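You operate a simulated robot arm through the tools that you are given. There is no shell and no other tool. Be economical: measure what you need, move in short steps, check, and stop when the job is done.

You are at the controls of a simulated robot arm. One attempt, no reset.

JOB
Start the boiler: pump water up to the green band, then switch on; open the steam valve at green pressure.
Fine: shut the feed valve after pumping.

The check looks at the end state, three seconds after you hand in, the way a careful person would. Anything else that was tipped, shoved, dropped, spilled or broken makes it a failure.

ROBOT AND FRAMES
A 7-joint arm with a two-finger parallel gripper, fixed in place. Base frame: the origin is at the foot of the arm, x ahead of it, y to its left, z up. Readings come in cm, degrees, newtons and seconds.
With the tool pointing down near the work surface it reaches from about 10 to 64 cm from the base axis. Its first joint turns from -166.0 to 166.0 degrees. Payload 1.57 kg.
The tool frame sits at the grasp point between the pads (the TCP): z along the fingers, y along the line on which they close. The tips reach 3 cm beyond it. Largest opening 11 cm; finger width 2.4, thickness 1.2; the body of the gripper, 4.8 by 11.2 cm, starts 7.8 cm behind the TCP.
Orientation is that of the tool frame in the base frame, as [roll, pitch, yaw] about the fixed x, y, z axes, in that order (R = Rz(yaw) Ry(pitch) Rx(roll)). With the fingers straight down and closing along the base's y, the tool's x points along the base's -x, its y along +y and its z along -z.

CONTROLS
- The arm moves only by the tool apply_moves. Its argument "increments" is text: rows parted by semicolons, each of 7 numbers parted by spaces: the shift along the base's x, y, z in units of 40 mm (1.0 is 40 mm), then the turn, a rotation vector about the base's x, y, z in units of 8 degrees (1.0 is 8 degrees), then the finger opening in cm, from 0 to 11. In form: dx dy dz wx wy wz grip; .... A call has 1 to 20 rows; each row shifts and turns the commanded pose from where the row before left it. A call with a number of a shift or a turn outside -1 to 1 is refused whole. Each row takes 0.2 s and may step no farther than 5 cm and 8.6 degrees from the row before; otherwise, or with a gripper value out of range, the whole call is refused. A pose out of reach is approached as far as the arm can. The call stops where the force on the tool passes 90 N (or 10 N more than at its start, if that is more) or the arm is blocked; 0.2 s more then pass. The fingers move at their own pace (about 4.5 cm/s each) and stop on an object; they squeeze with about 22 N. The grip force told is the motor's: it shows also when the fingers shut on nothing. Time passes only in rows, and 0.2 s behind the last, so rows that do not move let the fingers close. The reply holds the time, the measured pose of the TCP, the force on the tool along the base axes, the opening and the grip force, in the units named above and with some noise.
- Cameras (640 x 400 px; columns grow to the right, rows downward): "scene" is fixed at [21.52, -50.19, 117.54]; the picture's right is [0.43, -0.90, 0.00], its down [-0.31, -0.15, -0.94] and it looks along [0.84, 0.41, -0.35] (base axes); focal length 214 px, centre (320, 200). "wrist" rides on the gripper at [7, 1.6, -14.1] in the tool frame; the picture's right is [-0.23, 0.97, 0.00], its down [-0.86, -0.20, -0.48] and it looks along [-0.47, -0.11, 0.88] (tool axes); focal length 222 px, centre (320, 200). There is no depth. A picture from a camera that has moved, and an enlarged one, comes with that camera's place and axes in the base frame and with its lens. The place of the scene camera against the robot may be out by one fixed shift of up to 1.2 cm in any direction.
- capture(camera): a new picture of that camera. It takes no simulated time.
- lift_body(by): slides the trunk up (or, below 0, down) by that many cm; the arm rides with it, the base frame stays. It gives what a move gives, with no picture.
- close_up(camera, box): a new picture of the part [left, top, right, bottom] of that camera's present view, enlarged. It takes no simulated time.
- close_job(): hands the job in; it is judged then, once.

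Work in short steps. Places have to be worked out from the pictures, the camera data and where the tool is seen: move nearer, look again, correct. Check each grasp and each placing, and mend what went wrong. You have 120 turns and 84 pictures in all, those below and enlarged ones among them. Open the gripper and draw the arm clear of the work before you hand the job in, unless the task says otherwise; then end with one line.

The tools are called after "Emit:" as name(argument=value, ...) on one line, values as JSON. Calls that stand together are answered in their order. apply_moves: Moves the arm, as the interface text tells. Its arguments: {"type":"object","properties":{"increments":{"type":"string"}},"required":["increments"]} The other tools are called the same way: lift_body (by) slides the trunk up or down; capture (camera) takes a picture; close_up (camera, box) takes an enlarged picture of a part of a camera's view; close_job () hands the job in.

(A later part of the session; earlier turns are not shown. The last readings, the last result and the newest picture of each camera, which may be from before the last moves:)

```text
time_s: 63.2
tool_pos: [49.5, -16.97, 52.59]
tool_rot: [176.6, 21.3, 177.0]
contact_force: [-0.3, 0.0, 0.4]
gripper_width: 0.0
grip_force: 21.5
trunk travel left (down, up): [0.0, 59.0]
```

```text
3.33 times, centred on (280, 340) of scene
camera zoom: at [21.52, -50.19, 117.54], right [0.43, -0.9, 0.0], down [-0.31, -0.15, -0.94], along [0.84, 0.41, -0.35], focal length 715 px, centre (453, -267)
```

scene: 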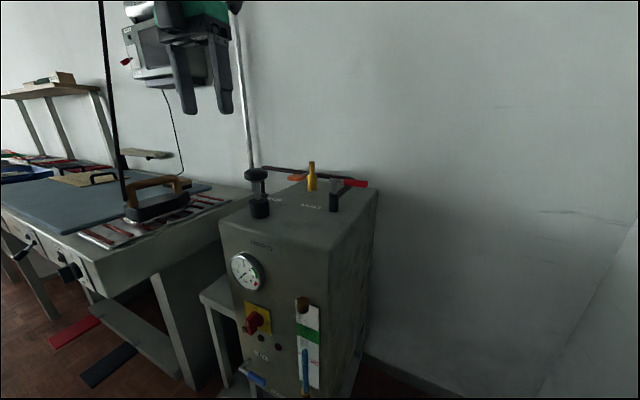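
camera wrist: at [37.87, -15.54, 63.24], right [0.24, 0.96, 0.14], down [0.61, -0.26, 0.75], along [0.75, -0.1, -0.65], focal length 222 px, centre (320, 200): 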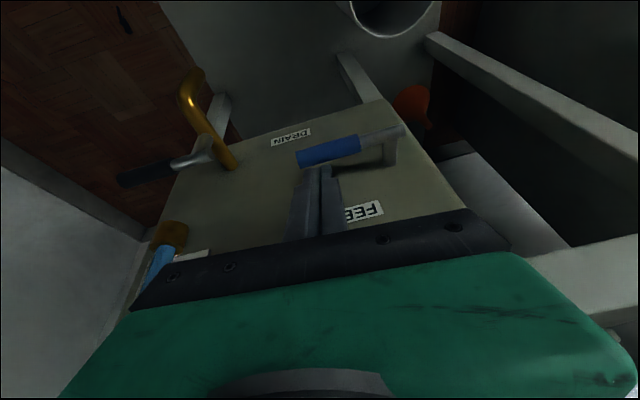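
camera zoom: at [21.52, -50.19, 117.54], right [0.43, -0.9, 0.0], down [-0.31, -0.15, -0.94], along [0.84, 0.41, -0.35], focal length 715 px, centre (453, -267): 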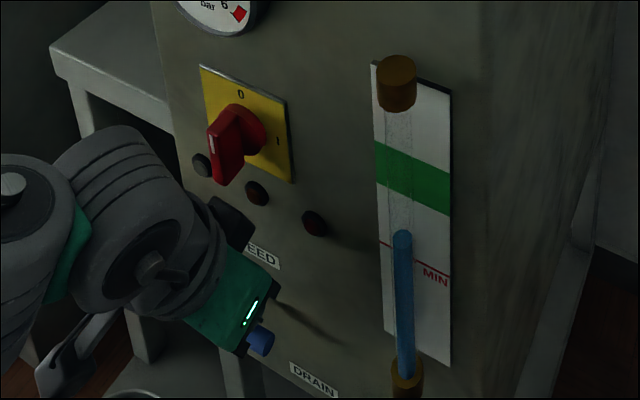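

The tips are about 2.5 cm above the handle. I'll push down gently.

Emit:
apply_moves(increments="0 0 -0.4 0 0 0 0; 0 0 -0.3 0 0 0 0; 0 0 -0.3 0 0 0 0; 0 0 -0.25 0 0 0 0; 0 0 0 0 0 0 0")

Emit:
capture(camera="wrist")

```text
time_s: 64.0
tool_pos: [49.72, -16.98, 50.7]
tool_rot: [177.1, 22.5, 177.2]
contact_force: [-37.0, 10.1, 40.4]
gripper_width: 0.03
grip_force: 21.4
trunk travel left (down, up): [0.0, 59.0]
stopped in row 3: the force on the tool passed its limit (the readings are from after the stop); the commanded pose is now the measured one
```

```text
43 pictures are left
camera wrist: at [37.76, -15.59, 61.0], right [0.24, 0.96, 0.13], down [0.6, -0.25, 0.76], along [0.76, -0.1, -0.64], focal length 222 px, centre (320, 200)
```

wrist: 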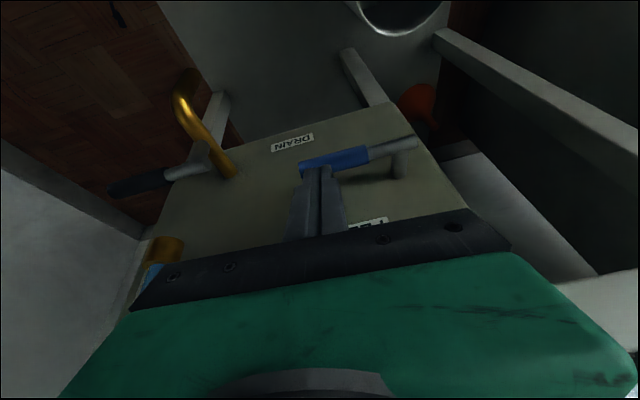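

The push met strong resistance, 37 N back and 40 N up. I'll lift off and look closely at whether the handle moved.

Emit:
apply_moves(increments="-0.15 0 0.3 0 0 0 0; -0.5 0 0.4 0 0 0 0; -0.6 0 0.3 0 0 0 0; -0.5 0 0.2 0 0 0 0")

Emit:
close_up(camera="wrist", box=[150, 60, 470, 260])

Emit:
close_up(camera="scene", box=[200, 280, 360, 400])

```text
time_s: 65.0
tool_pos: [42.74, -17.03, 54.59]
tool_rot: [176.9, 21.9, 177.2]
contact_force: [0.1, -0.3, -0.3]
gripper_width: 0.0
grip_force: 21.2
trunk travel left (down, up): [0.0, 59.0]
```

```text
2.00 times, centred on (310, 160) of wrist
camera zoom: at [30.97, -15.61, 65.04], right [0.24, 0.96, 0.13], down [0.61, -0.26, 0.75], along [0.76, -0.1, -0.64], focal length 444 px, centre (340, 280)
```

zoom: 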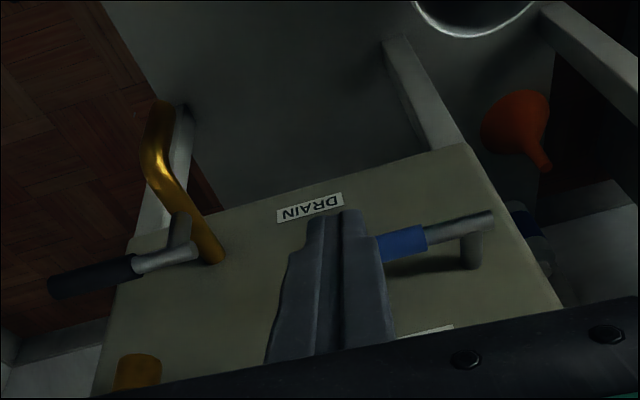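

```text
3.33 times, centred on (280, 340) of scene
camera zoom: at [21.52, -50.19, 117.54], right [0.43, -0.9, 0.0], down [-0.31, -0.15, -0.94], along [0.84, 0.41, -0.35], focal length 715 px, centre (453, -267)
```

zoom: 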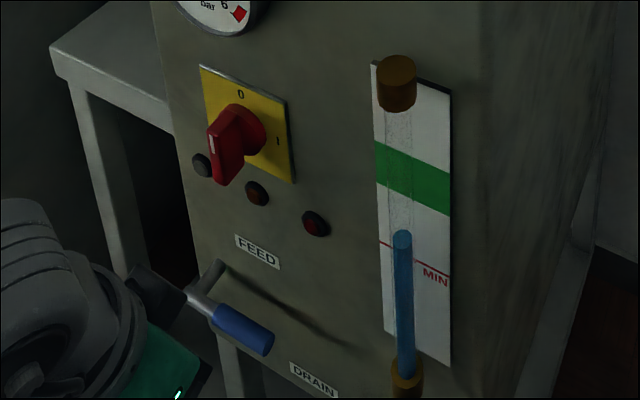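

The handle hasn't moved: horizontal is its stop, so it must open upward. I'll tilt the hand sideways (fingers pointing down and to +y) so the fingers can come under the handle's free end and lift it.

Emit:
apply_moves(increments="0 -0.5 0.3 1 0 0 0; 0 -0.5 0 1 0 0 0; 0 -0.5 0 1 0 0 0; 0 -0.3 0 1 0 0 0; 0 0 0 0 0 0 0")

Emit:
capture(camera="wrist")

Emit:
close_up(camera="scene", box=[160, 200, 400, 400])

```text
time_s: 66.2
tool_pos: [42.75, -24.38, 55.9]
tool_rot: [143.2, 17.0, 165.5]
contact_force: [0.5, 0.7, 0.8]
gripper_width: 0.0
grip_force: 21.4
trunk travel left (down, up): [0.0, 59.0]
```

```text
40 pictures are left
camera wrist: at [30.94, -28.69, 65.46], right [0.24, 0.74, 0.62], down [0.61, -0.62, 0.5], along [0.76, 0.26, -0.6], focal length 222 px, centre (320, 200)
```

wrist: 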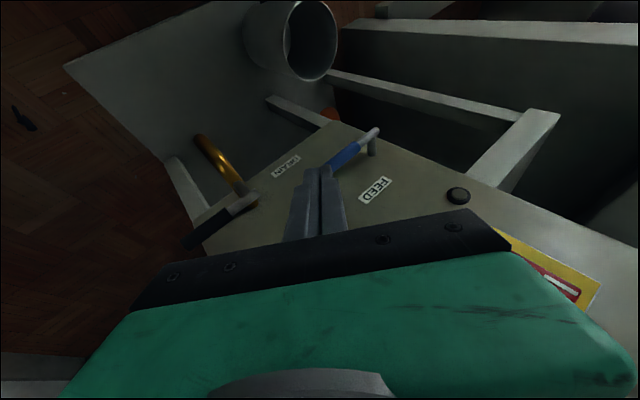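

```text
2.00 times, centred on (280, 300) of scene
camera zoom: at [21.52, -50.19, 117.54], right [0.43, -0.9, 0.0], down [-0.31, -0.15, -0.94], along [0.84, 0.41, -0.35], focal length 429 px, centre (400, 0)
```

zoom: 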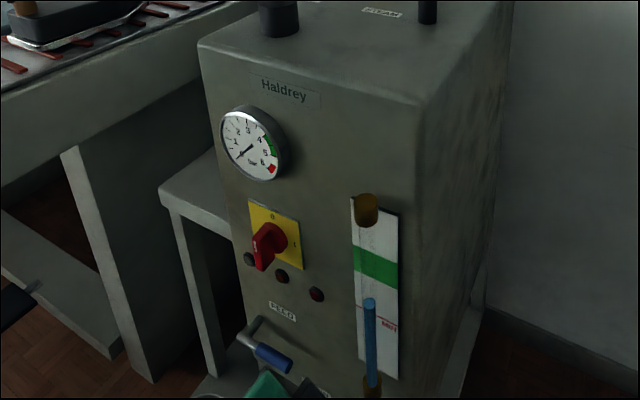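

The finger direction is now about (0.38, 0.52, -0.77). I'll go down in front of the panel, then slide in so the fingers lie just below the handle's free end.

Emit:
apply_moves(increments="0 0.3 -0.9 0 0 0 0; 0 0.3 -0.9 0 0 0 0; 0 0.3 -0.9 0 0 0 0; 0.8 0.05 0 0 0 0 0; 0.6 0 0 0 0 0 0; 0 0 0 0 0 0 0")

Emit:
close_up(camera="wrist", box=[160, 60, 480, 260])

Emit:
close_up(camera="scene", box=[200, 280, 360, 400])

```text
time_s: 67.6
tool_pos: [48.48, -20.52, 45.31]
tool_rot: [143.3, 17.1, 165.7]
contact_force: [-0.5, -0.2, 0.4]
gripper_width: 0.01
grip_force: 21.8
trunk travel left (down, up): [0.0, 59.0]
```

```text
2.00 times, centred on (320, 160) of wrist
camera zoom: at [36.71, -24.9, 54.75], right [0.24, 0.75, 0.62], down [0.61, -0.61, 0.5], along [0.76, 0.26, -0.6], focal length 444 px, centre (320, 280)
```

zoom: 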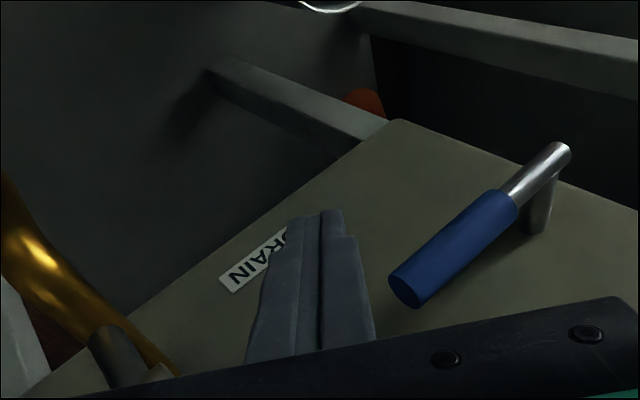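

```text
3.33 times, centred on (280, 340) of scene
camera zoom: at [21.52, -50.19, 117.54], right [0.43, -0.9, 0.0], down [-0.31, -0.15, -0.94], along [0.84, 0.41, -0.35], focal length 715 px, centre (453, -267)
```

zoom: 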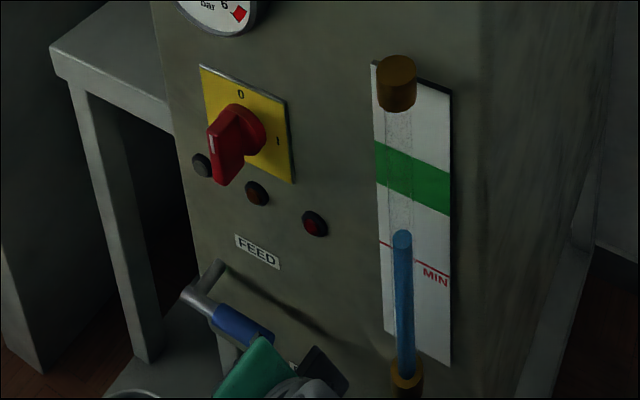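

The fingers sit just below and left of the handle end. I'll push in 1 cm and lift along an arc.

Emit:
apply_moves(increments="0.25 0 0 0 0 0 0; 0 0.1 0.4 0 0 0 0; 0 0.1 0.4 0 0 0 0; 0 0.15 0.4 0 0 0 0; 0 0 0 0 0 0 0")

Emit:
close_up(camera="wrist", box=[160, 60, 480, 260])

```text
time_s: 68.8
tool_pos: [49.48, -18.94, 50.05]
tool_rot: [143.4, 17.1, 165.8]
contact_force: [0.1, -0.1, 0.6]
gripper_width: 0.0
grip_force: 21.6
trunk travel left (down, up): [0.0, 59.0]
```

```text
2.00 times, centred on (320, 160) of wrist
camera zoom: at [37.72, -23.36, 59.6], right [0.24, 0.74, 0.62], down [0.61, -0.62, 0.5], along [0.76, 0.26, -0.6], focal length 444 px, centre (320, 280)
```

zoom: 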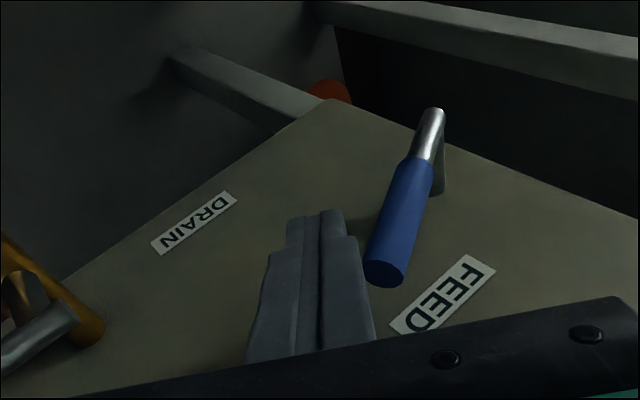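

It is rotating upward easily. I'll continue along the arc.

Emit:
apply_moves(increments="0 0.25 0.35 0 0 0 0; 0 0.3 0.35 0 0 0 0; 0 0.35 0.25 0 0 0 0; 0 0.4 0.15 0 0 0 0; 0 0 0 0 0 0 0")

Emit:
close_up(camera="wrist", box=[160, 60, 480, 260])

Emit:
close_up(camera="scene", box=[200, 280, 360, 400])

```text
time_s: 70.0
tool_pos: [49.36, -14.01, 54.29]
tool_rot: [143.4, 17.0, 165.6]
contact_force: [-0.1, -0.6, 0.8]
gripper_width: 0.0
grip_force: 21.0
trunk travel left (down, up): [0.0, 59.0]
```

```text
2.00 times, centred on (320, 160) of wrist
camera zoom: at [37.59, -18.31, 63.93], right [0.24, 0.75, 0.62], down [0.61, -0.61, 0.5], along [0.76, 0.26, -0.6], focal length 444 px, centre (320, 280)
```

zoom: 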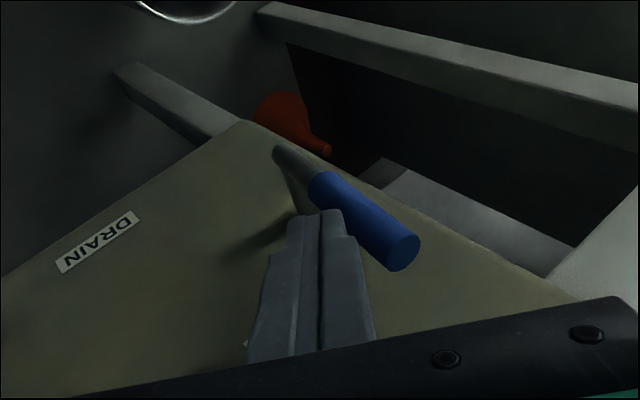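

```text
3.33 times, centred on (280, 340) of scene
camera zoom: at [21.52, -50.19, 117.54], right [0.43, -0.9, 0.0], down [-0.31, -0.15, -0.94], along [0.84, 0.41, -0.35], focal length 715 px, centre (453, -267)
```

zoom: 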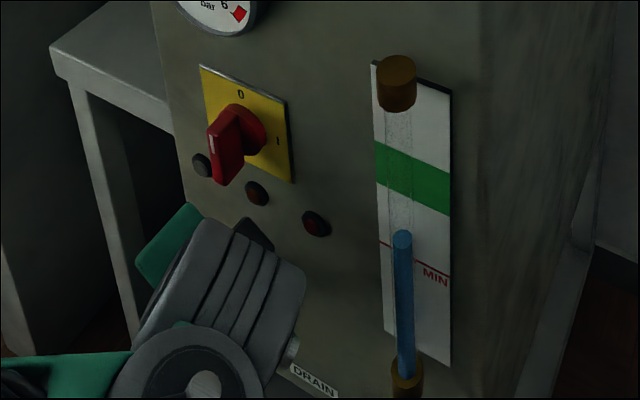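

The handle is now nearly vertical (about 83°). One more small push should reach the stop.

Emit:
apply_moves(increments="0 0.25 0 0 0 0 0; 0 0.2 0 0 0 0 0; 0 0 0 0 0 0 0")

Emit:
close_up(camera="wrist", box=[160, 60, 480, 260])

```text
time_s: 70.8
tool_pos: [49.26, -12.9, 54.42]
tool_rot: [143.7, 17.2, 164.7]
contact_force: [-9.5, -71.2, 9.7]
gripper_width: 0.02
grip_force: 21.4
trunk travel left (down, up): [0.0, 59.0]
```

```text
2.00 times, centred on (320, 160) of wrist
camera zoom: at [37.41, -17.02, 64.0], right [0.25, 0.74, 0.62], down [0.59, -0.62, 0.51], along [0.76, 0.24, -0.6], focal length 444 px, centre (320, 280)
```

zoom: 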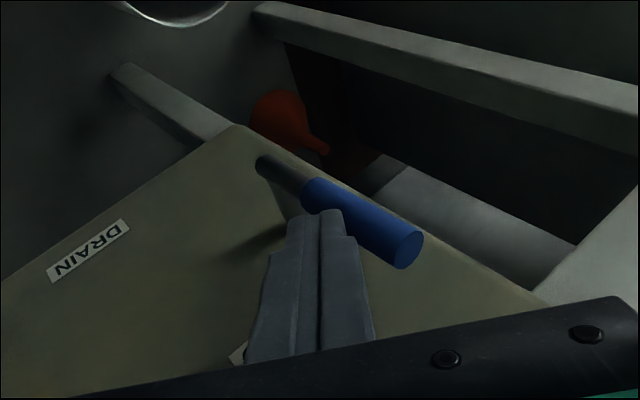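

It hit the stop: FEED is fully open, handle up. I'll back off and return the hand to straight down.

Emit:
apply_moves(increments="0 -0.4 0 0 0 0 0; -0.4 -0.4 0 0 0 0 0; -1 0 0 0 0 0 0; -1 0 0 0 0 0 0; -0.5 0.4 0 -1 0 0 0; 0 0.4 0 -1 0 0 0; 0 0 0 -1 0 0 0; 0 0 0 -1 0 0 0; 0 0 0 0 1 0 0; 0 0 0 0 1 0 0; 0 0 0 0 0 0 4")

Emit:
lift_body(by=40)

```text
time_s: 73.2
tool_pos: [37.73, -12.15, 54.36]
tool_rot: [177.7, 6.0, 177.3]
contact_force: [0.2, -1.2, 0.1]
gripper_width: 3.2
grip_force: 0.1
trunk travel left (down, up): [0.0, 59.0]
```

```text
time_s: 77.0
tool_pos: [37.92, -12.15, 94.35]
tool_rot: [177.8, 6.1, 177.4]
contact_force: [0.1, 0.1, -0.1]
gripper_width: 4.01
grip_force: 0.1
trunk travel left (down, up): [-40.0, 19.0]
```

Raise the trunk the rest of the way and straighten, then go over the pump.

Emit:
lift_body(by=19)

Emit:
apply_moves(increments="0 0 0.9 -0.28 0.76 0.33 8; 0 0 0.9 0 0 0 8; 1 -0.1 0 0 0 0 8; 1 -0.1 0 0 0 0 8; 1 -0.1 0 0 0 0 8; 1 -0.1 0 0 0 0 8; 1 -0.05 0 0 0 0 8; 0.95 0 0 0 0 0 8; 0 0 0 0 0 0 8")

Emit:
capture(camera="wrist")

```text
time_s: 79.1
tool_pos: [37.8, -12.11, 113.27]
tool_rot: [177.7, 6.0, 177.4]
contact_force: [0.0, 0.5, 0.1]
gripper_width: 3.98
grip_force: 0.0
trunk travel left (down, up): [-59.0, 0.0]
```

```text
time_s: 81.1
tool_pos: [61.52, -13.48, 120.48]
tool_rot: [-179.9, 0.0, -179.8]
contact_force: [-0.7, -0.1, -0.6]
gripper_width: 7.99
grip_force: 0.0
trunk travel left (down, up): [-59.0, 0.0]
```

```text
32 pictures are left
camera wrist: at [54.46, -11.92, 134.47], right [0.22, 0.97, 0.0], down [0.86, -0.2, 0.48], along [0.47, -0.11, -0.88], focal length 222 px, centre (320, 200)
```

wrist: 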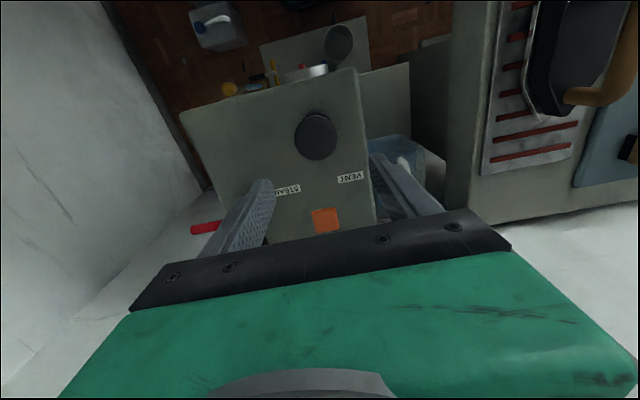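

I'll align (y -0.5), descend to the previous grasp height, grip and do one full stroke.

Emit:
apply_moves(increments="0.03 -0.13 -1 0 0 0 8; 0 0 -1 0 0 0 8; 0 0 -1 0 0 0 8; 0 0 -0.66 0 0 0 8; 0 0 0 0 0 0 4.5; 0 0 0 0 0 0 4.5; 0 0 0 0 0 0 4.5; 0 0 0 0 0 0 4.5; 0 0 -0.33 0 0 0 4.5; 0 0 -0.33 0 0 0 4.5; 0 0 -0.33 0 0 0 4.5; 0 0 0.33 0 0 0 4.5; 0 0 0.33 0 0 0 4.5; 0 0 0.33 0 0 0 4.5; 0 0 0 0 0 0 4.5")

Emit:
close_up(camera="scene", box=[220, 150, 380, 400])

```text
time_s: 84.3
tool_pos: [61.63, -14.17, 105.78]
tool_rot: [-179.8, -0.2, -179.8]
contact_force: [-9.0, 32.2, -5.1]
gripper_width: 5.53
grip_force: 45.0
trunk travel left (down, up): [-59.0, 0.0]
```

```text
1.60 times, centred on (300, 275) of scene
camera zoom: at [21.52, -50.19, 117.54], right [0.43, -0.9, 0.0], down [-0.31, -0.15, -0.94], along [0.84, 0.41, -0.35], focal length 343 px, centre (352, 80)
```

zoom: 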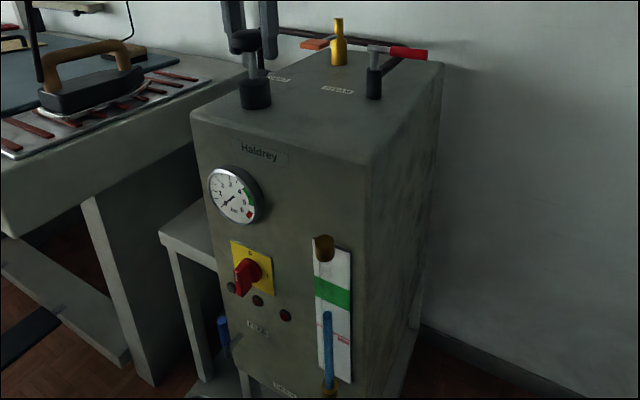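

The level rose by roughly 1.6 cm. The tube stands about 2.4 cm in front of its scale, so parallax matters. I'll zoom in tightly to measure.

Emit:
close_up(camera="scene", box=[285, 290, 333, 400])

```text
3.64 times, centred on (309, 345) of scene
camera zoom: at [21.52, -50.19, 117.54], right [0.43, -0.9, 0.0], down [-0.31, -0.15, -0.94], along [0.84, 0.41, -0.35], focal length 780 px, centre (360, -327)
```

zoom: 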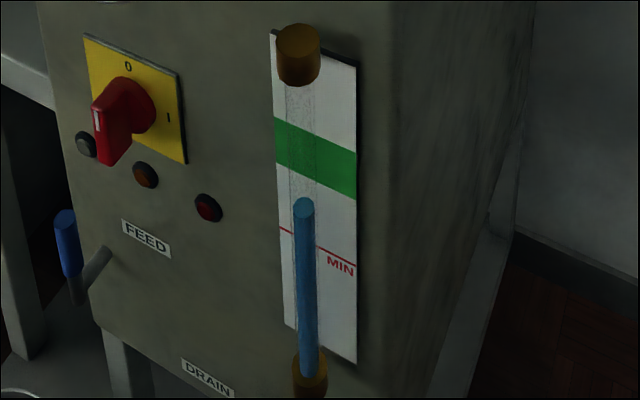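

My estimate is that the level is right around the bottom edge of the band. One more stroke (about +1.7 cm) should put it well inside the 4.2 cm band.

Emit:
apply_moves(increments="0 0 -0.33 0 0 0 4.5; 0 0 -0.33 0 0 0 4.5; 0 0 -0.33 0 0 0 4.5; 0 0 0.33 0 0 0 4.5; 0 0 0.33 0 0 0 4.5; 0 0 0.33 0 0 0 4.5; 0 0 0 0 0 0 4.5")

Emit:
close_up(camera="scene", box=[285, 290, 333, 400])

```text
time_s: 85.9
tool_pos: [61.49, -13.94, 105.82]
tool_rot: [-179.8, -0.3, -179.9]
contact_force: [-12.2, 33.5, -9.2]
gripper_width: 5.51
grip_force: 45.0
trunk travel left (down, up): [-59.0, 0.0]
```

```text
3.64 times, centred on (309, 345) of scene
camera zoom: at [21.52, -50.19, 117.54], right [0.43, -0.9, 0.0], down [-0.31, -0.15, -0.94], along [0.84, 0.41, -0.35], focal length 780 px, centre (360, -327)
```

zoom: 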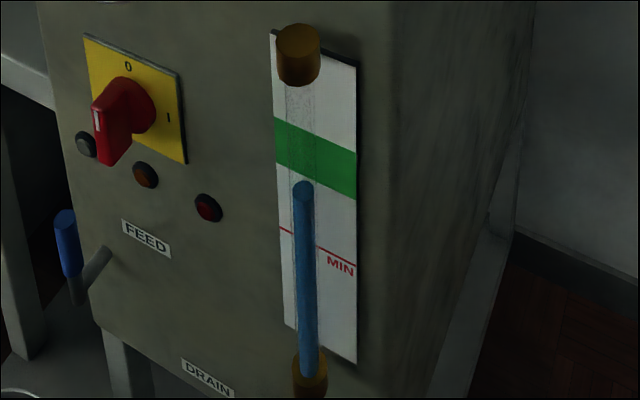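

The level is now about 69.4, near the middle of the band. I'll release the knob, retreat, and go down to shut FEED, confirming the level from the front on the way.

Emit:
apply_moves(increments="0 0 0 0 0 0 8; 0 0 0 0 0 0 8; 0 0 1 0 0 0 8; 0 0 1 0 0 0 8; 0 0 1 0 0 0 8; -1 0 0.5 0 0 0 8; -1 0 0 0 0 0 8; -1 0 0 0 0 0 8; -1 0 0 0 0 0 4; -1 0 0 0 0 0 2; -1 0 0 0 0 0 0; -1 0 0 0 0 0 0; 0 0 0 0 0 0 0")

Emit:
lift_body(by=-40)

Emit:
apply_moves(increments="0 0.6 0 0 -1 0 0; 0 0.6 0 0 -1 0 0; 0 0 0 0 -0.5 0 0; 0 0 0 0 0 0 0")

Emit:
capture(camera="wrist")

```text
time_s: 88.7
tool_pos: [33.73, -14.17, 119.71]
tool_rot: [-179.9, 0.0, -179.8]
contact_force: [1.2, -0.8, 0.7]
gripper_width: 0.0
grip_force: 12.4
trunk travel left (down, up): [-59.0, 0.0]
```

```text
time_s: 92.6
tool_pos: [33.68, -14.16, 79.71]
tool_rot: [-179.9, 0.0, -179.8]
contact_force: [-0.6, -0.2, 0.2]
gripper_width: 0.02
grip_force: 21.4
trunk travel left (down, up): [-19.0, 40.0]
```

```text
time_s: 93.6
tool_pos: [34.1, -7.58, 76.98]
tool_rot: [177.2, 16.0, -177.2]
contact_force: [-0.3, -0.7, 0.2]
gripper_width: 0.0
grip_force: 21.0
trunk travel left (down, up): [-19.0, 40.0]
```

```text
28 pictures are left
camera wrist: at [23.33, -7.24, 88.54], right [0.16, 0.98, 0.11], down [0.7, -0.19, 0.69], along [0.69, -0.03, -0.72], focal length 222 px, centre (320, 200)
```

wrist: 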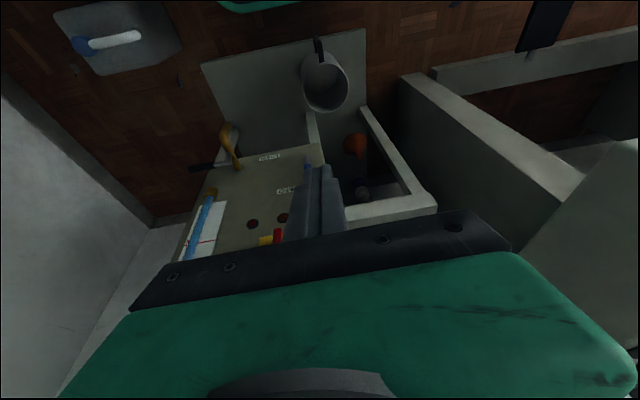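

I'll enlarge the tube's lower part here, to gauge how far it stands off its scale.

Emit:
close_up(camera="wrist", box=[160, 175, 280, 265])

```text
4.44 times, centred on (220, 220) of wrist
camera zoom: at [23.33, -7.24, 88.54], right [0.16, 0.98, 0.11], down [0.7, -0.19, 0.69], along [0.69, -0.03, -0.72], focal length 987 px, centre (764, 111)
```

zoom: 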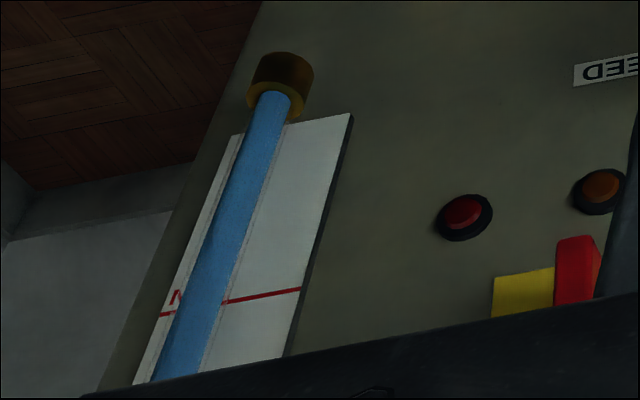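

The standoff works out to about 1.5 cm, so the level is about 1.2 cm above the band's bottom edge. It is inside but on the low side, so I'll add a half stroke to center it before shutting FEED.

Emit:
apply_moves(increments="0 -0.6 0.3 -0.35 1 -0.35 4; 0 -0.6 0.3 0 1 0 8")

Emit:
lift_body(by=40)

```text
refused: row 1 steps farther than a row can; nothing moved
```

```text
time_s: 97.4
tool_pos: [34.1, -7.59, 118.36]
tool_rot: [178.7, 17.9, -176.4]
contact_force: [0.1, 0.5, 0.1]
gripper_width: 0.01
grip_force: 21.0
trunk travel left (down, up): [-59.0, 0.0]
```

Emit:
apply_moves(increments="0 -0.4 0.3 0 0.75 -0.45 4; 0 -0.4 0.2 -0.16 0.9 0 8; 0 -0.4 0 0 0.6 0 8; 0.5 -0.4 0 0 0 0 8; 1 0 0 0 0 0 8; 1 0 0 0 0 0 8; 1 0 0 0 0 0 8; 1 0 0 0 0 0 8; 1 0 0 0 0 0 8; 1 0 0 0 0 0 8; 0 0 0 0 0 0 8")

```text
time_s: 99.8
tool_pos: [59.79, -15.8, 121.92]
tool_rot: [-177.8, 2.2, 177.1]
contact_force: [0.2, -0.5, 0.6]
gripper_width: 7.99
grip_force: 0.0
trunk travel left (down, up): [-59.0, 0.0]
```

I'm slightly off, so I'll correct the position and angle, descend, grip, and give a half stroke (2 cm down and back).

Emit:
apply_moves(increments="0.45 0.45 0 0.27 0.28 0.36 8; 0 0 -1 0 0 0 8; 0 0 -1 0 0 0 8; 0 0 -1 0 0 0 8; 0 0 -0.5 0 0 0 8; 0 0 0 0 0 0 8")

Emit:
close_up(camera="scene", box=[210, 80, 390, 230])

```text
time_s: 101.2
tool_pos: [61.58, -14.1, 107.62]
tool_rot: [-179.8, -0.2, 179.8]
contact_force: [0.6, -0.1, -0.1]
gripper_width: 8.01
grip_force: 0.1
trunk travel left (down, up): [-59.0, 0.0]
```

```text
2.67 times, centred on (300, 155) of scene
camera zoom: at [21.52, -50.19, 117.54], right [0.43, -0.9, 0.0], down [-0.31, -0.15, -0.94], along [0.84, 0.41, -0.35], focal length 572 px, centre (373, 320)
```

zoom: 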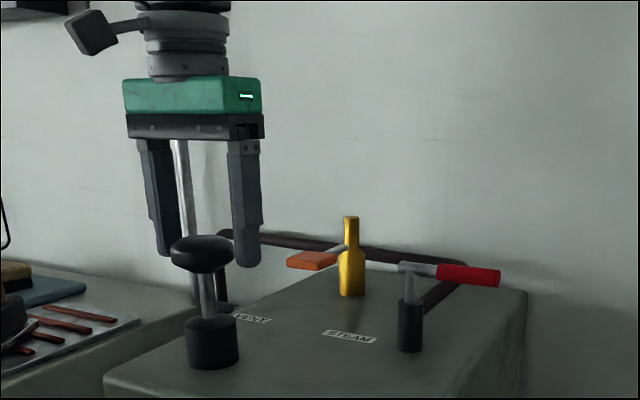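

Aligned with the knob at its top position. I'll grip and do the half stroke.

Emit:
apply_moves(increments="0 0 -0.45 0 0 0 8; 0 0 0 0 0 0 4.5; 0 0 0 0 0 0 4.5; 0 0 0 0 0 0 4.5; 0 0 0 0 0 0 4.5; 0 0 -0.25 0 0 0 4.5; 0 0 -0.25 0 0 0 4.5; 0 0 0.25 0 0 0 4.5; 0 0 0.25 0 0 0 4.5; 0 0 0 0 0 0 4.5")

Emit:
close_up(camera="scene", box=[285, 290, 333, 400])

```text
time_s: 103.4
tool_pos: [61.59, -13.89, 105.92]
tool_rot: [-179.8, -0.4, 179.9]
contact_force: [8.2, 19.1, -1.8]
gripper_width: 5.51
grip_force: 45.1
trunk travel left (down, up): [-59.0, 0.0]
```

```text
3.64 times, centred on (309, 345) of scene
camera zoom: at [21.52, -50.19, 117.54], right [0.43, -0.9, 0.0], down [-0.31, -0.15, -0.94], along [0.84, 0.41, -0.35], focal length 780 px, centre (360, -327)
```

zoom: 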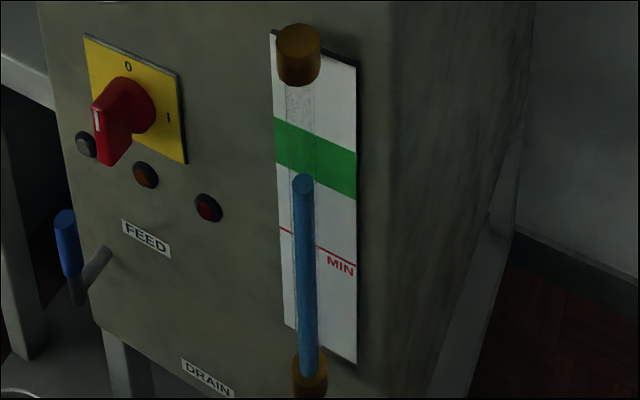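

The level rose to about the middle of the band. I'll release, retreat, and lower the trunk to shut FEED.

Emit:
apply_moves(increments="0 0 0 0 0 0 8; 0 0 0 0 0 0 8; 0 0 1 0 0 0 8; 0 0 1 0 0 0 8; 0 0 1 0 0 0 8; -1 0 0.5 0 0 0 8; -1 0 0 0 0 0 8; -1 0 0 0 0 0 8; -1 0 0 0 0 0 4; -1 0 0 0 0 0 2; -1 0 0 0 0 0 0; -1 0 0 0 0 0 0; 0 0 0 0 0 0 0")

Emit:
lift_body(by=-40)

Emit:
lift_body(by=-19)

```text
time_s: 106.2
tool_pos: [33.6, -14.13, 120.11]
tool_rot: [-179.8, -0.2, 179.8]
contact_force: [-0.1, -0.2, -0.3]
gripper_width: 0.0
grip_force: 12.8
trunk travel left (down, up): [-59.0, 0.0]
```

```text
time_s: 110.0
tool_pos: [33.73, -14.1, 80.13]
tool_rot: [-179.8, -0.1, 179.8]
contact_force: [-0.2, 0.1, 0.2]
gripper_width: 0.0
grip_force: 21.6
trunk travel left (down, up): [-19.0, 40.0]
```

```text
time_s: 112.1
tool_pos: [33.76, -14.09, 61.07]
tool_rot: [-179.8, -0.2, 179.8]
contact_force: [0.0, -1.2, 0.6]
gripper_width: 0.0
grip_force: 21.2
trunk travel left (down, up): [0.0, 59.0]
```

I'll tilt forward about 20° and approach on the left (+y) side of the raised handle.

Emit:
apply_moves(increments="0.5 0.5 0 0 -1 0 0; 0.5 0.5 0 0 -1 0 0; 0.6 0.6 -0.2 0 -0.5 0 0; 0.6 0.4 -0.3 0 0 0 0; 0.4 0.1 -0.3 0 0 0 0; 0 0 0 0 0 0 0")

Emit:
capture(camera="wrist")

```text
time_s: 113.5
tool_pos: [43.98, -5.78, 57.88]
tool_rot: [-179.9, 19.8, 179.7]
contact_force: [-0.2, 0.3, 0.1]
gripper_width: 0.0
grip_force: 20.9
trunk travel left (down, up): [0.0, 59.0]
```

```text
24 pictures are left
camera wrist: at [32.55, -3.99, 68.68], right [0.22, 0.97, 0.07], down [0.64, -0.2, 0.74], along [0.74, -0.11, -0.67], focal length 222 px, centre (320, 200)
```

wrist: 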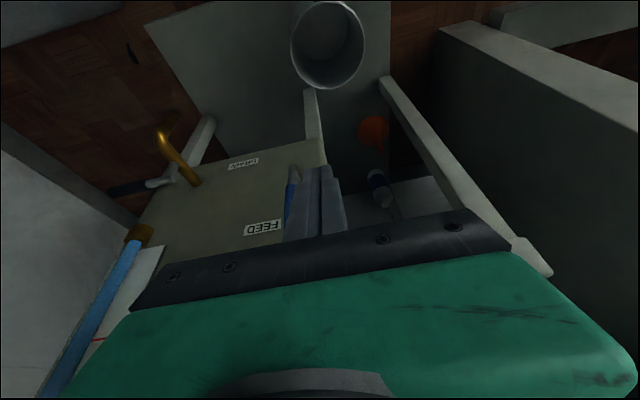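

The handle is upright, just beyond the fingers. I'll slide in beside it and sweep it toward -y, then down.

Emit:
apply_moves(increments="0.75 0 -0.45 0 0 0 0; 0.7 0 -0.45 0 0 0 0; 0 -0.4 0 0 0 0 0; 0 -0.4 0 0 0 0 0; 0 -0.4 0 0 0 0 0; 0 -0.4 0 0 0 0 0; 0 -0.4 0 0 0 0 0; 0 -0.4 -0.1 0 0 0 0; 0 0 0 0 0 0 0")

Emit:
capture(camera="wrist")

```text
time_s: 115.3
tool_pos: [49.94, -13.74, 54.26]
tool_rot: [180.0, 19.8, -177.4]
contact_force: [-29.2, 78.1, 14.4]
gripper_width: 0.02
grip_force: 20.7
trunk travel left (down, up): [0.0, 59.0]
stopped in row 9: the force on the tool passed its limit (the readings are from after the stop); the commanded pose is now the measured one
```

```text
23 pictures are left
camera wrist: at [38.42, -12.61, 65.1], right [0.17, 0.98, 0.08], down [0.65, -0.17, 0.74], along [0.74, -0.08, -0.67], focal length 222 px, centre (320, 200)
```

wrist: 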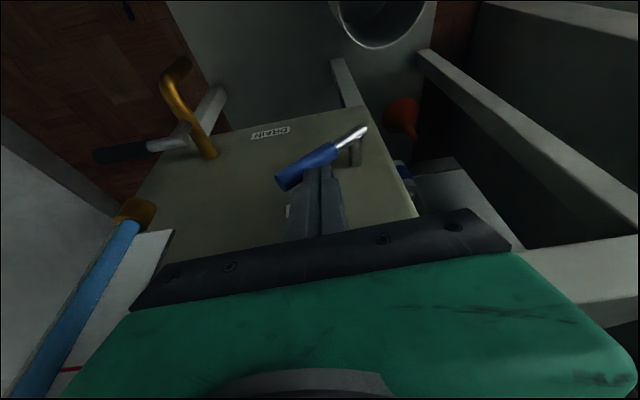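

The handle is mostly lowered (about 34° above horizontal), but a sideways force of 78 N built up. The hand may be touching the switch, so I'll check.

Emit:
close_up(camera="scene", box=[200, 230, 360, 400])

```text
2.35 times, centred on (280, 315) of scene
camera zoom: at [21.52, -50.19, 117.54], right [0.43, -0.9, 0.0], down [-0.31, -0.15, -0.94], along [0.84, 0.41, -0.35], focal length 505 px, centre (414, -71)
```

zoom: 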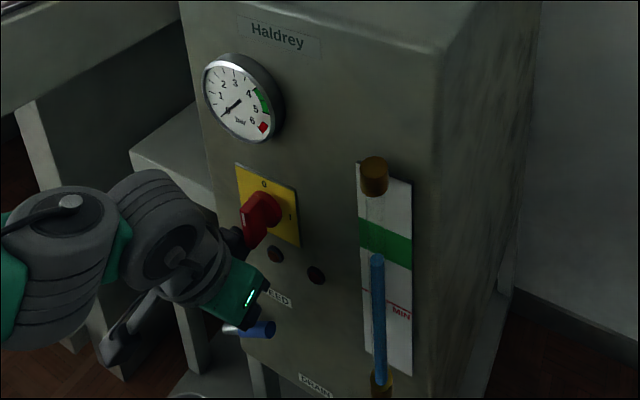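

A small box on the hand touches the side of the switch knob; the knob looks unmoved. I'll back off in +y and press straight down on the handle from here, which also drops the hand below the knob.

Emit:
apply_moves(increments="-0.05 0.3 0 0 0 0 0; 0 0 -0.25 0 0 -0.3 0; 0 0 -0.25 0 0 0 0; 0 0 -0.2 0 0 0 0; 0 0 0 0 0 0 0")

Emit:
capture(camera="wrist")

```text
time_s: 116.5
tool_pos: [49.87, -13.29, 51.11]
tool_rot: [179.7, 19.7, 178.6]
contact_force: [-1.0, -0.4, -0.6]
gripper_width: 0.02
grip_force: 21.9
trunk travel left (down, up): [0.0, 59.0]
```

```text
21 pictures are left
camera wrist: at [38.35, -11.52, 62.06], right [0.23, 0.97, 0.08], down [0.64, -0.22, 0.74], along [0.73, -0.12, -0.67], focal length 222 px, centre (320, 200)
```

wrist: 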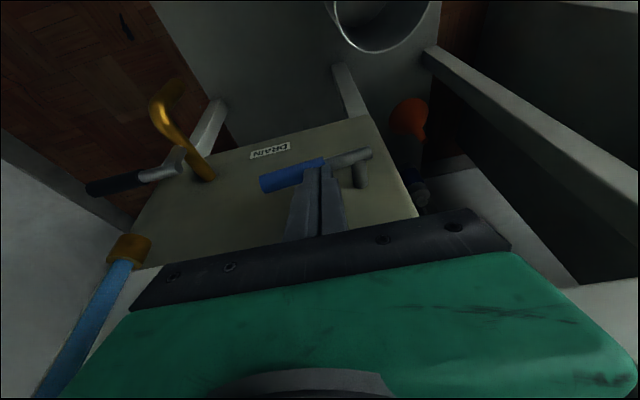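

It's within about 5° of horizontal and the force is gone. I'll slide out toward the handle end and press to the stop.

Emit:
apply_moves(increments="0 -0.4 0.05 0 0 0 0; 0 -0.4 0 0 0 0 0; 0 0 -0.12 0 0 0 0; 0 0 -0.1 0 0 0 0; 0 0 -0.1 0 0 0 0; 0 0 -0.1 0 0 0 0; 0 0 0 0 0 0 0")

```text
time_s: 118.1
tool_pos: [49.62, -16.6, 50.5]
tool_rot: [-179.8, 20.5, 178.8]
contact_force: [-40.9, 7.9, 72.7]
gripper_width: 0.03
grip_force: 21.1
trunk travel left (down, up): [0.0, 59.0]
```

FEED is shut: 73 N at the stop, the same height as originally. Next I'll back off and rise to view the switch.

Emit:
apply_moves(increments="0 0 0.15 0 0 0 0; -0.8 0 0.1 0 0 0 0; -1 0 0 0 0 0 0; -1 0 0.5 0 0 0 0; 0 0.5 1 0 0 0 0; 0 0.5 1 0 -0.5 0 0; 0 0.5 1 0 -0.5 0 0; 0 0 1 0 -0.5 0 0; 0 0 1 0 0 0 0; 0 0 0 0 0 0 0")

Emit:
capture(camera="wrist")

```text
time_s: 120.2
tool_pos: [40.25, -4.9, 71.3]
tool_rot: [178.2, 30.5, -171.8]
contact_force: [-0.4, -0.1, -0.1]
gripper_width: 0.03
grip_force: 21.3
trunk travel left (down, up): [0.0, 59.0]
stopped in row 10: the arm was blocked; the commanded pose is now the measured one
```

```text
20 pictures are left
camera wrist: at [26.92, -5.53, 79.82], right [0.04, 0.99, 0.14], down [0.52, -0.14, 0.84], along [0.85, 0.04, -0.52], focal length 222 px, centre (320, 200)
```

wrist: 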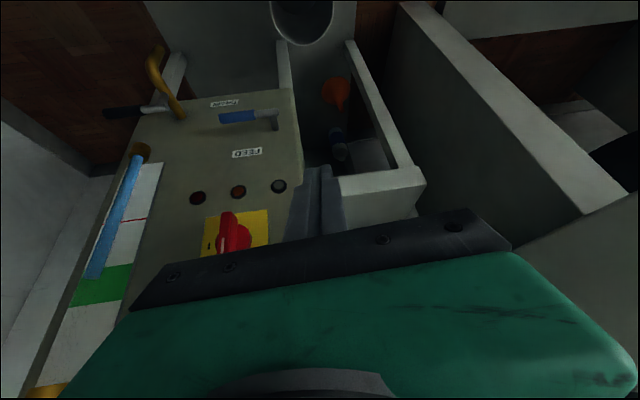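

FEED is horizontal again, and the sight glass is visible at a flatter angle. I'll zoom on both level and switch.

Emit:
close_up(camera="wrist", box=[30, 180, 290, 342])

```text
2.46 times, centred on (160, 261) of wrist
camera zoom: at [26.92, -5.53, 79.82], right [0.04, 0.99, 0.14], down [0.52, -0.14, 0.84], along [0.85, 0.04, -0.52], focal length 547 px, centre (714, 50)
```

zoom: 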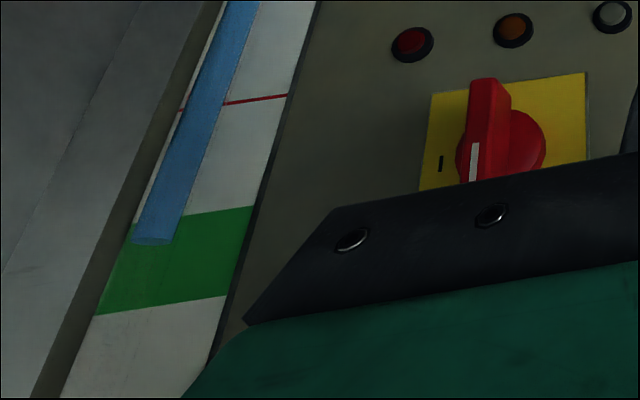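

The level is clearly inside the green band. The switch axis is at about (y -16, z 68), its bar is vertical with the mark up at 0, and "I" is toward -y. I'll bring the closed fingertips to the +y side of the bar's upper half.

Emit:
apply_moves(increments="0 -0.2 0.5 0 0.2 -0.5 0; 0 -0.4 0.4 0 0 -0.5 0; 0.5 -0.5 0 0 0 0 0; 0.5 -0.5 0 0 0 0 0; 0.5 -0.2 0 0 0 0 0; 0 0 0 0 0 0 0")

Emit:
close_up(camera="wrist", box=[140, 60, 460, 260])

```text
time_s: 121.6
tool_pos: [46.24, -12.13, 75.03]
tool_rot: [177.9, 28.8, 179.5]
contact_force: [0.0, -0.4, 0.4]
gripper_width: 0.0
grip_force: 20.8
trunk travel left (down, up): [0.0, 59.0]
```

```text
2.00 times, centred on (300, 160) of wrist
camera zoom: at [33.31, -10.91, 83.9], right [0.19, 0.97, 0.14], down [0.52, -0.22, 0.82], along [0.83, -0.08, -0.55], focal length 444 px, centre (360, 280)
```

zoom: 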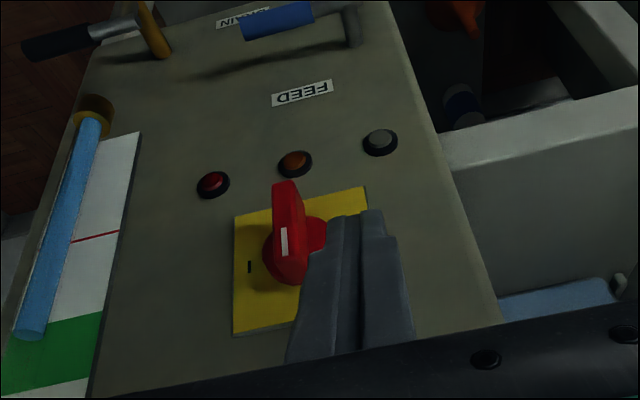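

The bar's upper end is at z≈71–72 and y≈-16. I'll move the tips in beside it and push toward -y.

Emit:
apply_moves(increments="0.5 0.03 -0.27 0 0 0 0; 0.5 0 -0.26 0 0 0 0; 0 -0.3 0 0 0 0 0; 0 -0.3 0 0 0 0 0; 0 -0.3 0 0 0 0 0; 0 0 0 0 0 0 0")

Emit:
close_up(camera="wrist", box=[140, 60, 460, 260])

```text
time_s: 123.0
tool_pos: [50.23, -15.67, 72.65]
tool_rot: [178.0, 28.6, 179.6]
contact_force: [0.4, -0.1, 0.2]
gripper_width: 0.0
grip_force: 21.1
trunk travel left (down, up): [0.0, 59.0]
```

```text
2.00 times, centred on (300, 160) of wrist
camera zoom: at [37.22, -14.46, 81.64], right [0.19, 0.97, 0.14], down [0.52, -0.22, 0.82], along [0.83, -0.08, -0.55], focal length 444 px, centre (360, 280)
```

zoom: 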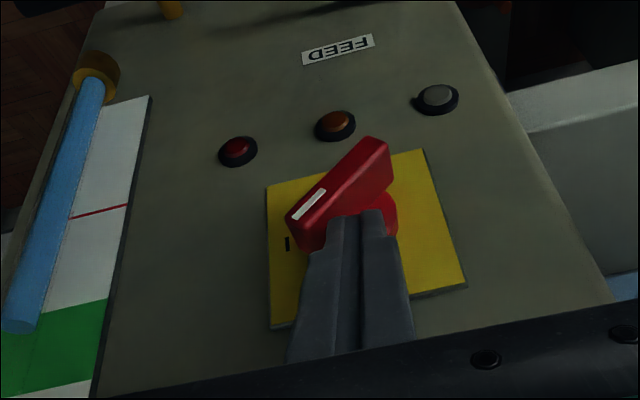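

The knob has turned about 50°. I'll continue with small down and -y pushes.

Emit:
apply_moves(increments="0 -0.2 -0.05 0 0 0 0; 0 -0.2 -0.1 0 0 0 0; 0 0 -0.15 0 0 0 0; 0 0 0 0 0 0 0")

Emit:
close_up(camera="wrist", box=[140, 60, 460, 260])

```text
time_s: 124.0
tool_pos: [50.11, -17.32, 71.86]
tool_rot: [178.2, 29.1, 179.8]
contact_force: [-4.5, 2.9, 26.6]
gripper_width: 0.0
grip_force: 21.4
trunk travel left (down, up): [0.0, 59.0]
```

```text
2.00 times, centred on (300, 160) of wrist
camera zoom: at [37.08, -16.03, 80.74], right [0.19, 0.97, 0.14], down [0.52, -0.22, 0.83], along [0.84, -0.08, -0.54], focal length 444 px, centre (360, 280)
```

zoom: 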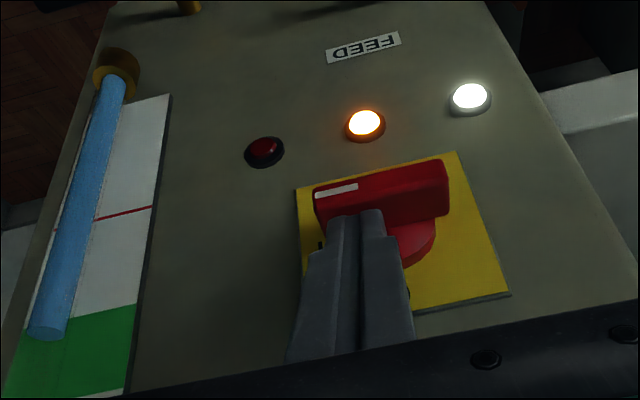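

Switched on: the white and amber lamps are lit. I'll withdraw from the knob, back out, and raise the trunk while pressure builds.

Emit:
apply_moves(increments="0 0.05 0.3 0 0 0 0; -0.8 0 0.2 0 0 0 0; -1 0 0.2 0 0 0 0; -0.8 0 0 0 1 0 0; 0 0 0 0 0.7 0 0")

Emit:
lift_body(by=40)

Emit:
close_up(camera="scene", box=[210, 150, 390, 350])

```text
time_s: 125.2
tool_pos: [39.68, -16.99, 74.27]
tool_rot: [178.0, 15.0, 179.5]
contact_force: [-0.4, 0.6, 0.2]
gripper_width: 0.0
grip_force: 21.1
trunk travel left (down, up): [0.0, 59.0]
```

```text
time_s: 129.0
tool_pos: [39.73, -17.16, 114.14]
tool_rot: [178.0, 15.1, 179.8]
contact_force: [-0.6, -0.3, -0.9]
gripper_width: 0.0
grip_force: 21.9
trunk travel left (down, up): [-40.0, 19.0]
```

```text
2.00 times, centred on (300, 250) of scene
camera zoom: at [21.52, -50.19, 117.54], right [0.43, -0.9, 0.0], down [-0.31, -0.15, -0.94], along [0.84, 0.41, -0.35], focal length 429 px, centre (360, 100)
```

zoom: 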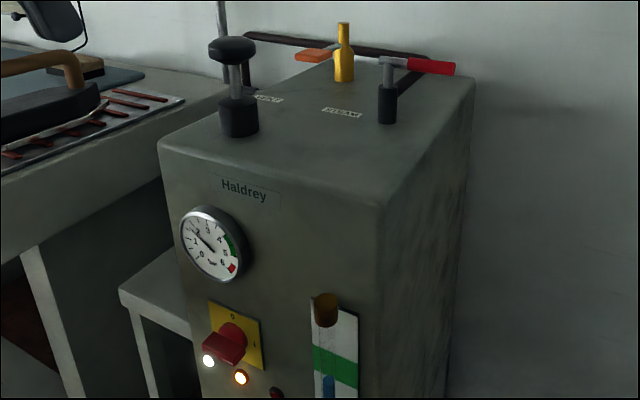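

Pressure is already about 1.7 bar after 5 s, so I need to be in place soon. The steam handle points to -y from its pivot near (70.7, -30, 104), and its pipe runs to +x, so by the same sense as FEED it should open toward +x. I'll tilt the fingers forward and move in front of the handle.

Emit:
apply_moves(increments="0.64 -0.74 0 0 -0.94 0 0; 0.64 -0.74 0 0 -0.94 0 0; 0.64 -0.74 0 0 -0.94 0 0; 0.64 -0.74 0 0 -0.94 0 0; 0.64 -0.74 0 0 -0.94 0 0; 0.64 -0.74 0 0 -0.94 0 0")

Emit:
capture(camera="wrist")

Emit:
close_up(camera="scene", box=[210, 130, 390, 310])

```text
time_s: 130.4
tool_pos: [54.97, -35.0, 114.17]
tool_rot: [177.6, 60.4, 179.4]
contact_force: [0.4, -0.1, 0.7]
gripper_width: 0.0
grip_force: 21.4
trunk travel left (down, up): [-40.0, 19.0]
```

```text
14 pictures are left
camera wrist: at [39.1, -33.73, 115.01], right [0.09, 0.97, 0.22], down [0.01, -0.22, 0.98], along [1.0, -0.08, -0.03], focal length 222 px, centre (320, 200)
```

wrist: 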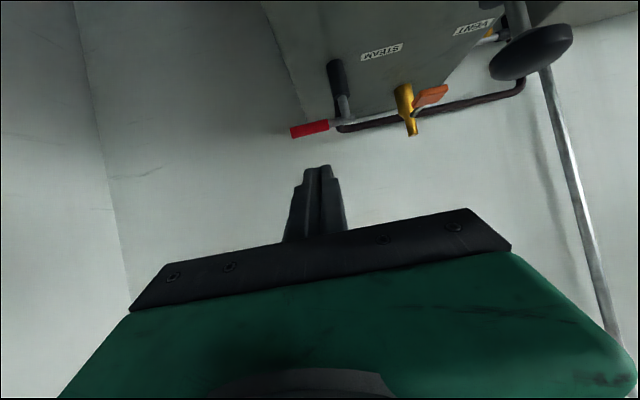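

```text
2.22 times, centred on (300, 220) of scene
camera zoom: at [21.52, -50.19, 117.54], right [0.43, -0.9, 0.0], down [-0.31, -0.15, -0.94], along [0.84, 0.41, -0.35], focal length 477 px, centre (364, 156)
```

zoom: 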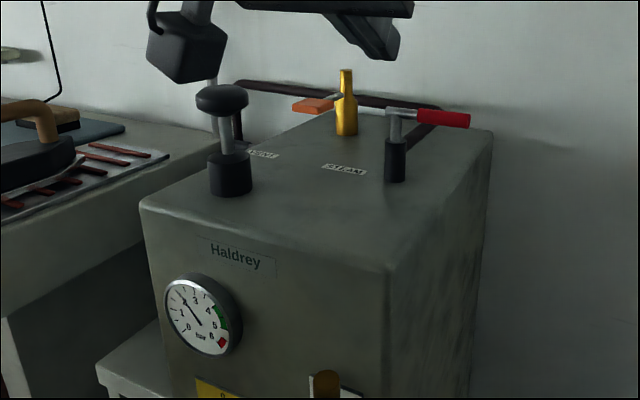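

The handle is confirmed at z≈103.8, running from y≈-30 to -38 at x≈70.7. The gauge reads about 2 bar. I'll move the fingertips to just in front of the handle and then wait for green.

Emit:
apply_moves(increments="0.6 0 -0.75 0 0 0 0; 0.7 0 -0.7 0 0 0 0; 0.7 0 -0.7 0 0 0 0; 0 0 0 0 0 0 0; 0 0 0 0 0 0 0; 0 0 0 0 0 0 0; 0 0 0 0 0 0 0; 0 0 0 0 0 0 0; 0 0 0 0 0 0 0; 0 0 0 0 0 0 0; 0 0 0 0 0 0 0; 0 0 0 0 0 0 0; 0 0 0 0 0 0 0")

Emit:
close_up(camera="scene", box=[210, 130, 390, 310])

```text
time_s: 133.2
tool_pos: [63.14, -34.83, 105.78]
tool_rot: [177.5, 60.2, 179.4]
contact_force: [-0.7, -0.4, -0.4]
gripper_width: 0.0
grip_force: 21.3
trunk travel left (down, up): [-40.0, 19.0]
```

```text
2.22 times, centred on (300, 220) of scene
camera zoom: at [21.52, -50.19, 117.54], right [0.43, -0.9, 0.0], down [-0.31, -0.15, -0.94], along [0.84, 0.41, -0.35], focal length 477 px, centre (364, 156)
```

zoom: 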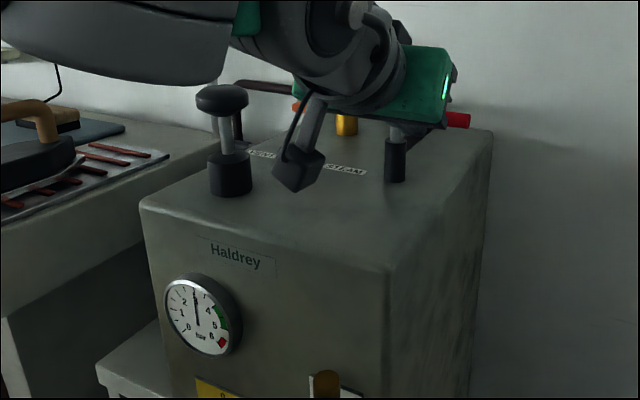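

About 3.0 bar at 133.2 s, rising about 0.33 bar/s, so green should start around 136.5 s. I'll wait about 3.6 s and read again.

Emit:
apply_moves(increments="0 0 0 0 0 0 0; 0 0 0 0 0 0 0; 0 0 0 0 0 0 0; 0 0 0 0 0 0 0; 0 0 0 0 0 0 0; 0 0 0 0 0 0 0; 0 0 0 0 0 0 0; 0 0 0 0 0 0 0; 0 0 0 0 0 0 0; 0 0 0 0 0 0 0; 0 0 0 0 0 0 0; 0 0 0 0 0 0 0; 0 0 0 0 0 0 0; 0 0 0 0 0 0 0; 0 0 0 0 0 0 0; 0 0 0 0 0 0 0; 0 0 0 0 0 0 0")

Emit:
close_up(camera="scene", box=[220, 240, 320, 340])

Emit:
capture(camera="wrist")

```text
time_s: 136.8
tool_pos: [63.15, -34.95, 105.51]
tool_rot: [177.5, 60.1, 179.4]
contact_force: [0.7, -0.1, -1.0]
gripper_width: 0.0
grip_force: 21.7
trunk travel left (down, up): [-40.0, 19.0]
```

```text
4.00 times, centred on (270, 290) of scene
camera zoom: at [21.52, -50.19, 117.54], right [0.43, -0.9, 0.0], down [-0.31, -0.15, -0.94], along [0.84, 0.41, -0.35], focal length 858 px, centre (520, -160)
```

zoom: 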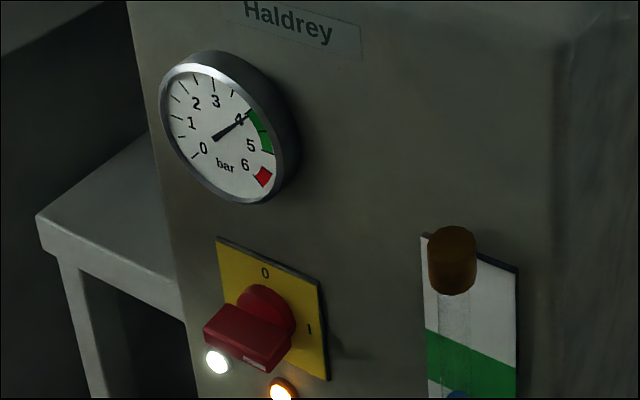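

```text
10 pictures are left
camera wrist: at [47.29, -33.72, 106.46], right [0.09, 0.97, 0.22], down [0.01, -0.22, 0.98], along [1.0, -0.08, -0.03], focal length 222 px, centre (320, 200)
```

wrist: 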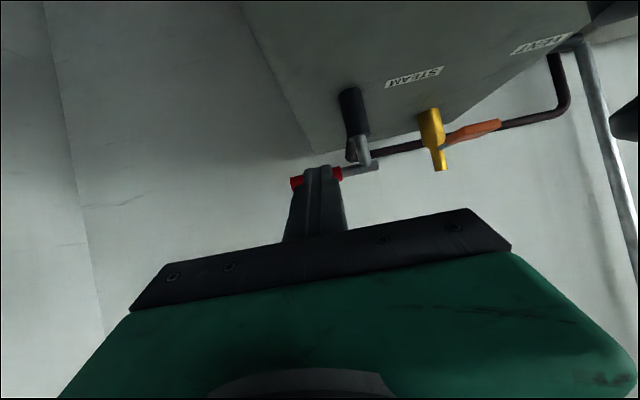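

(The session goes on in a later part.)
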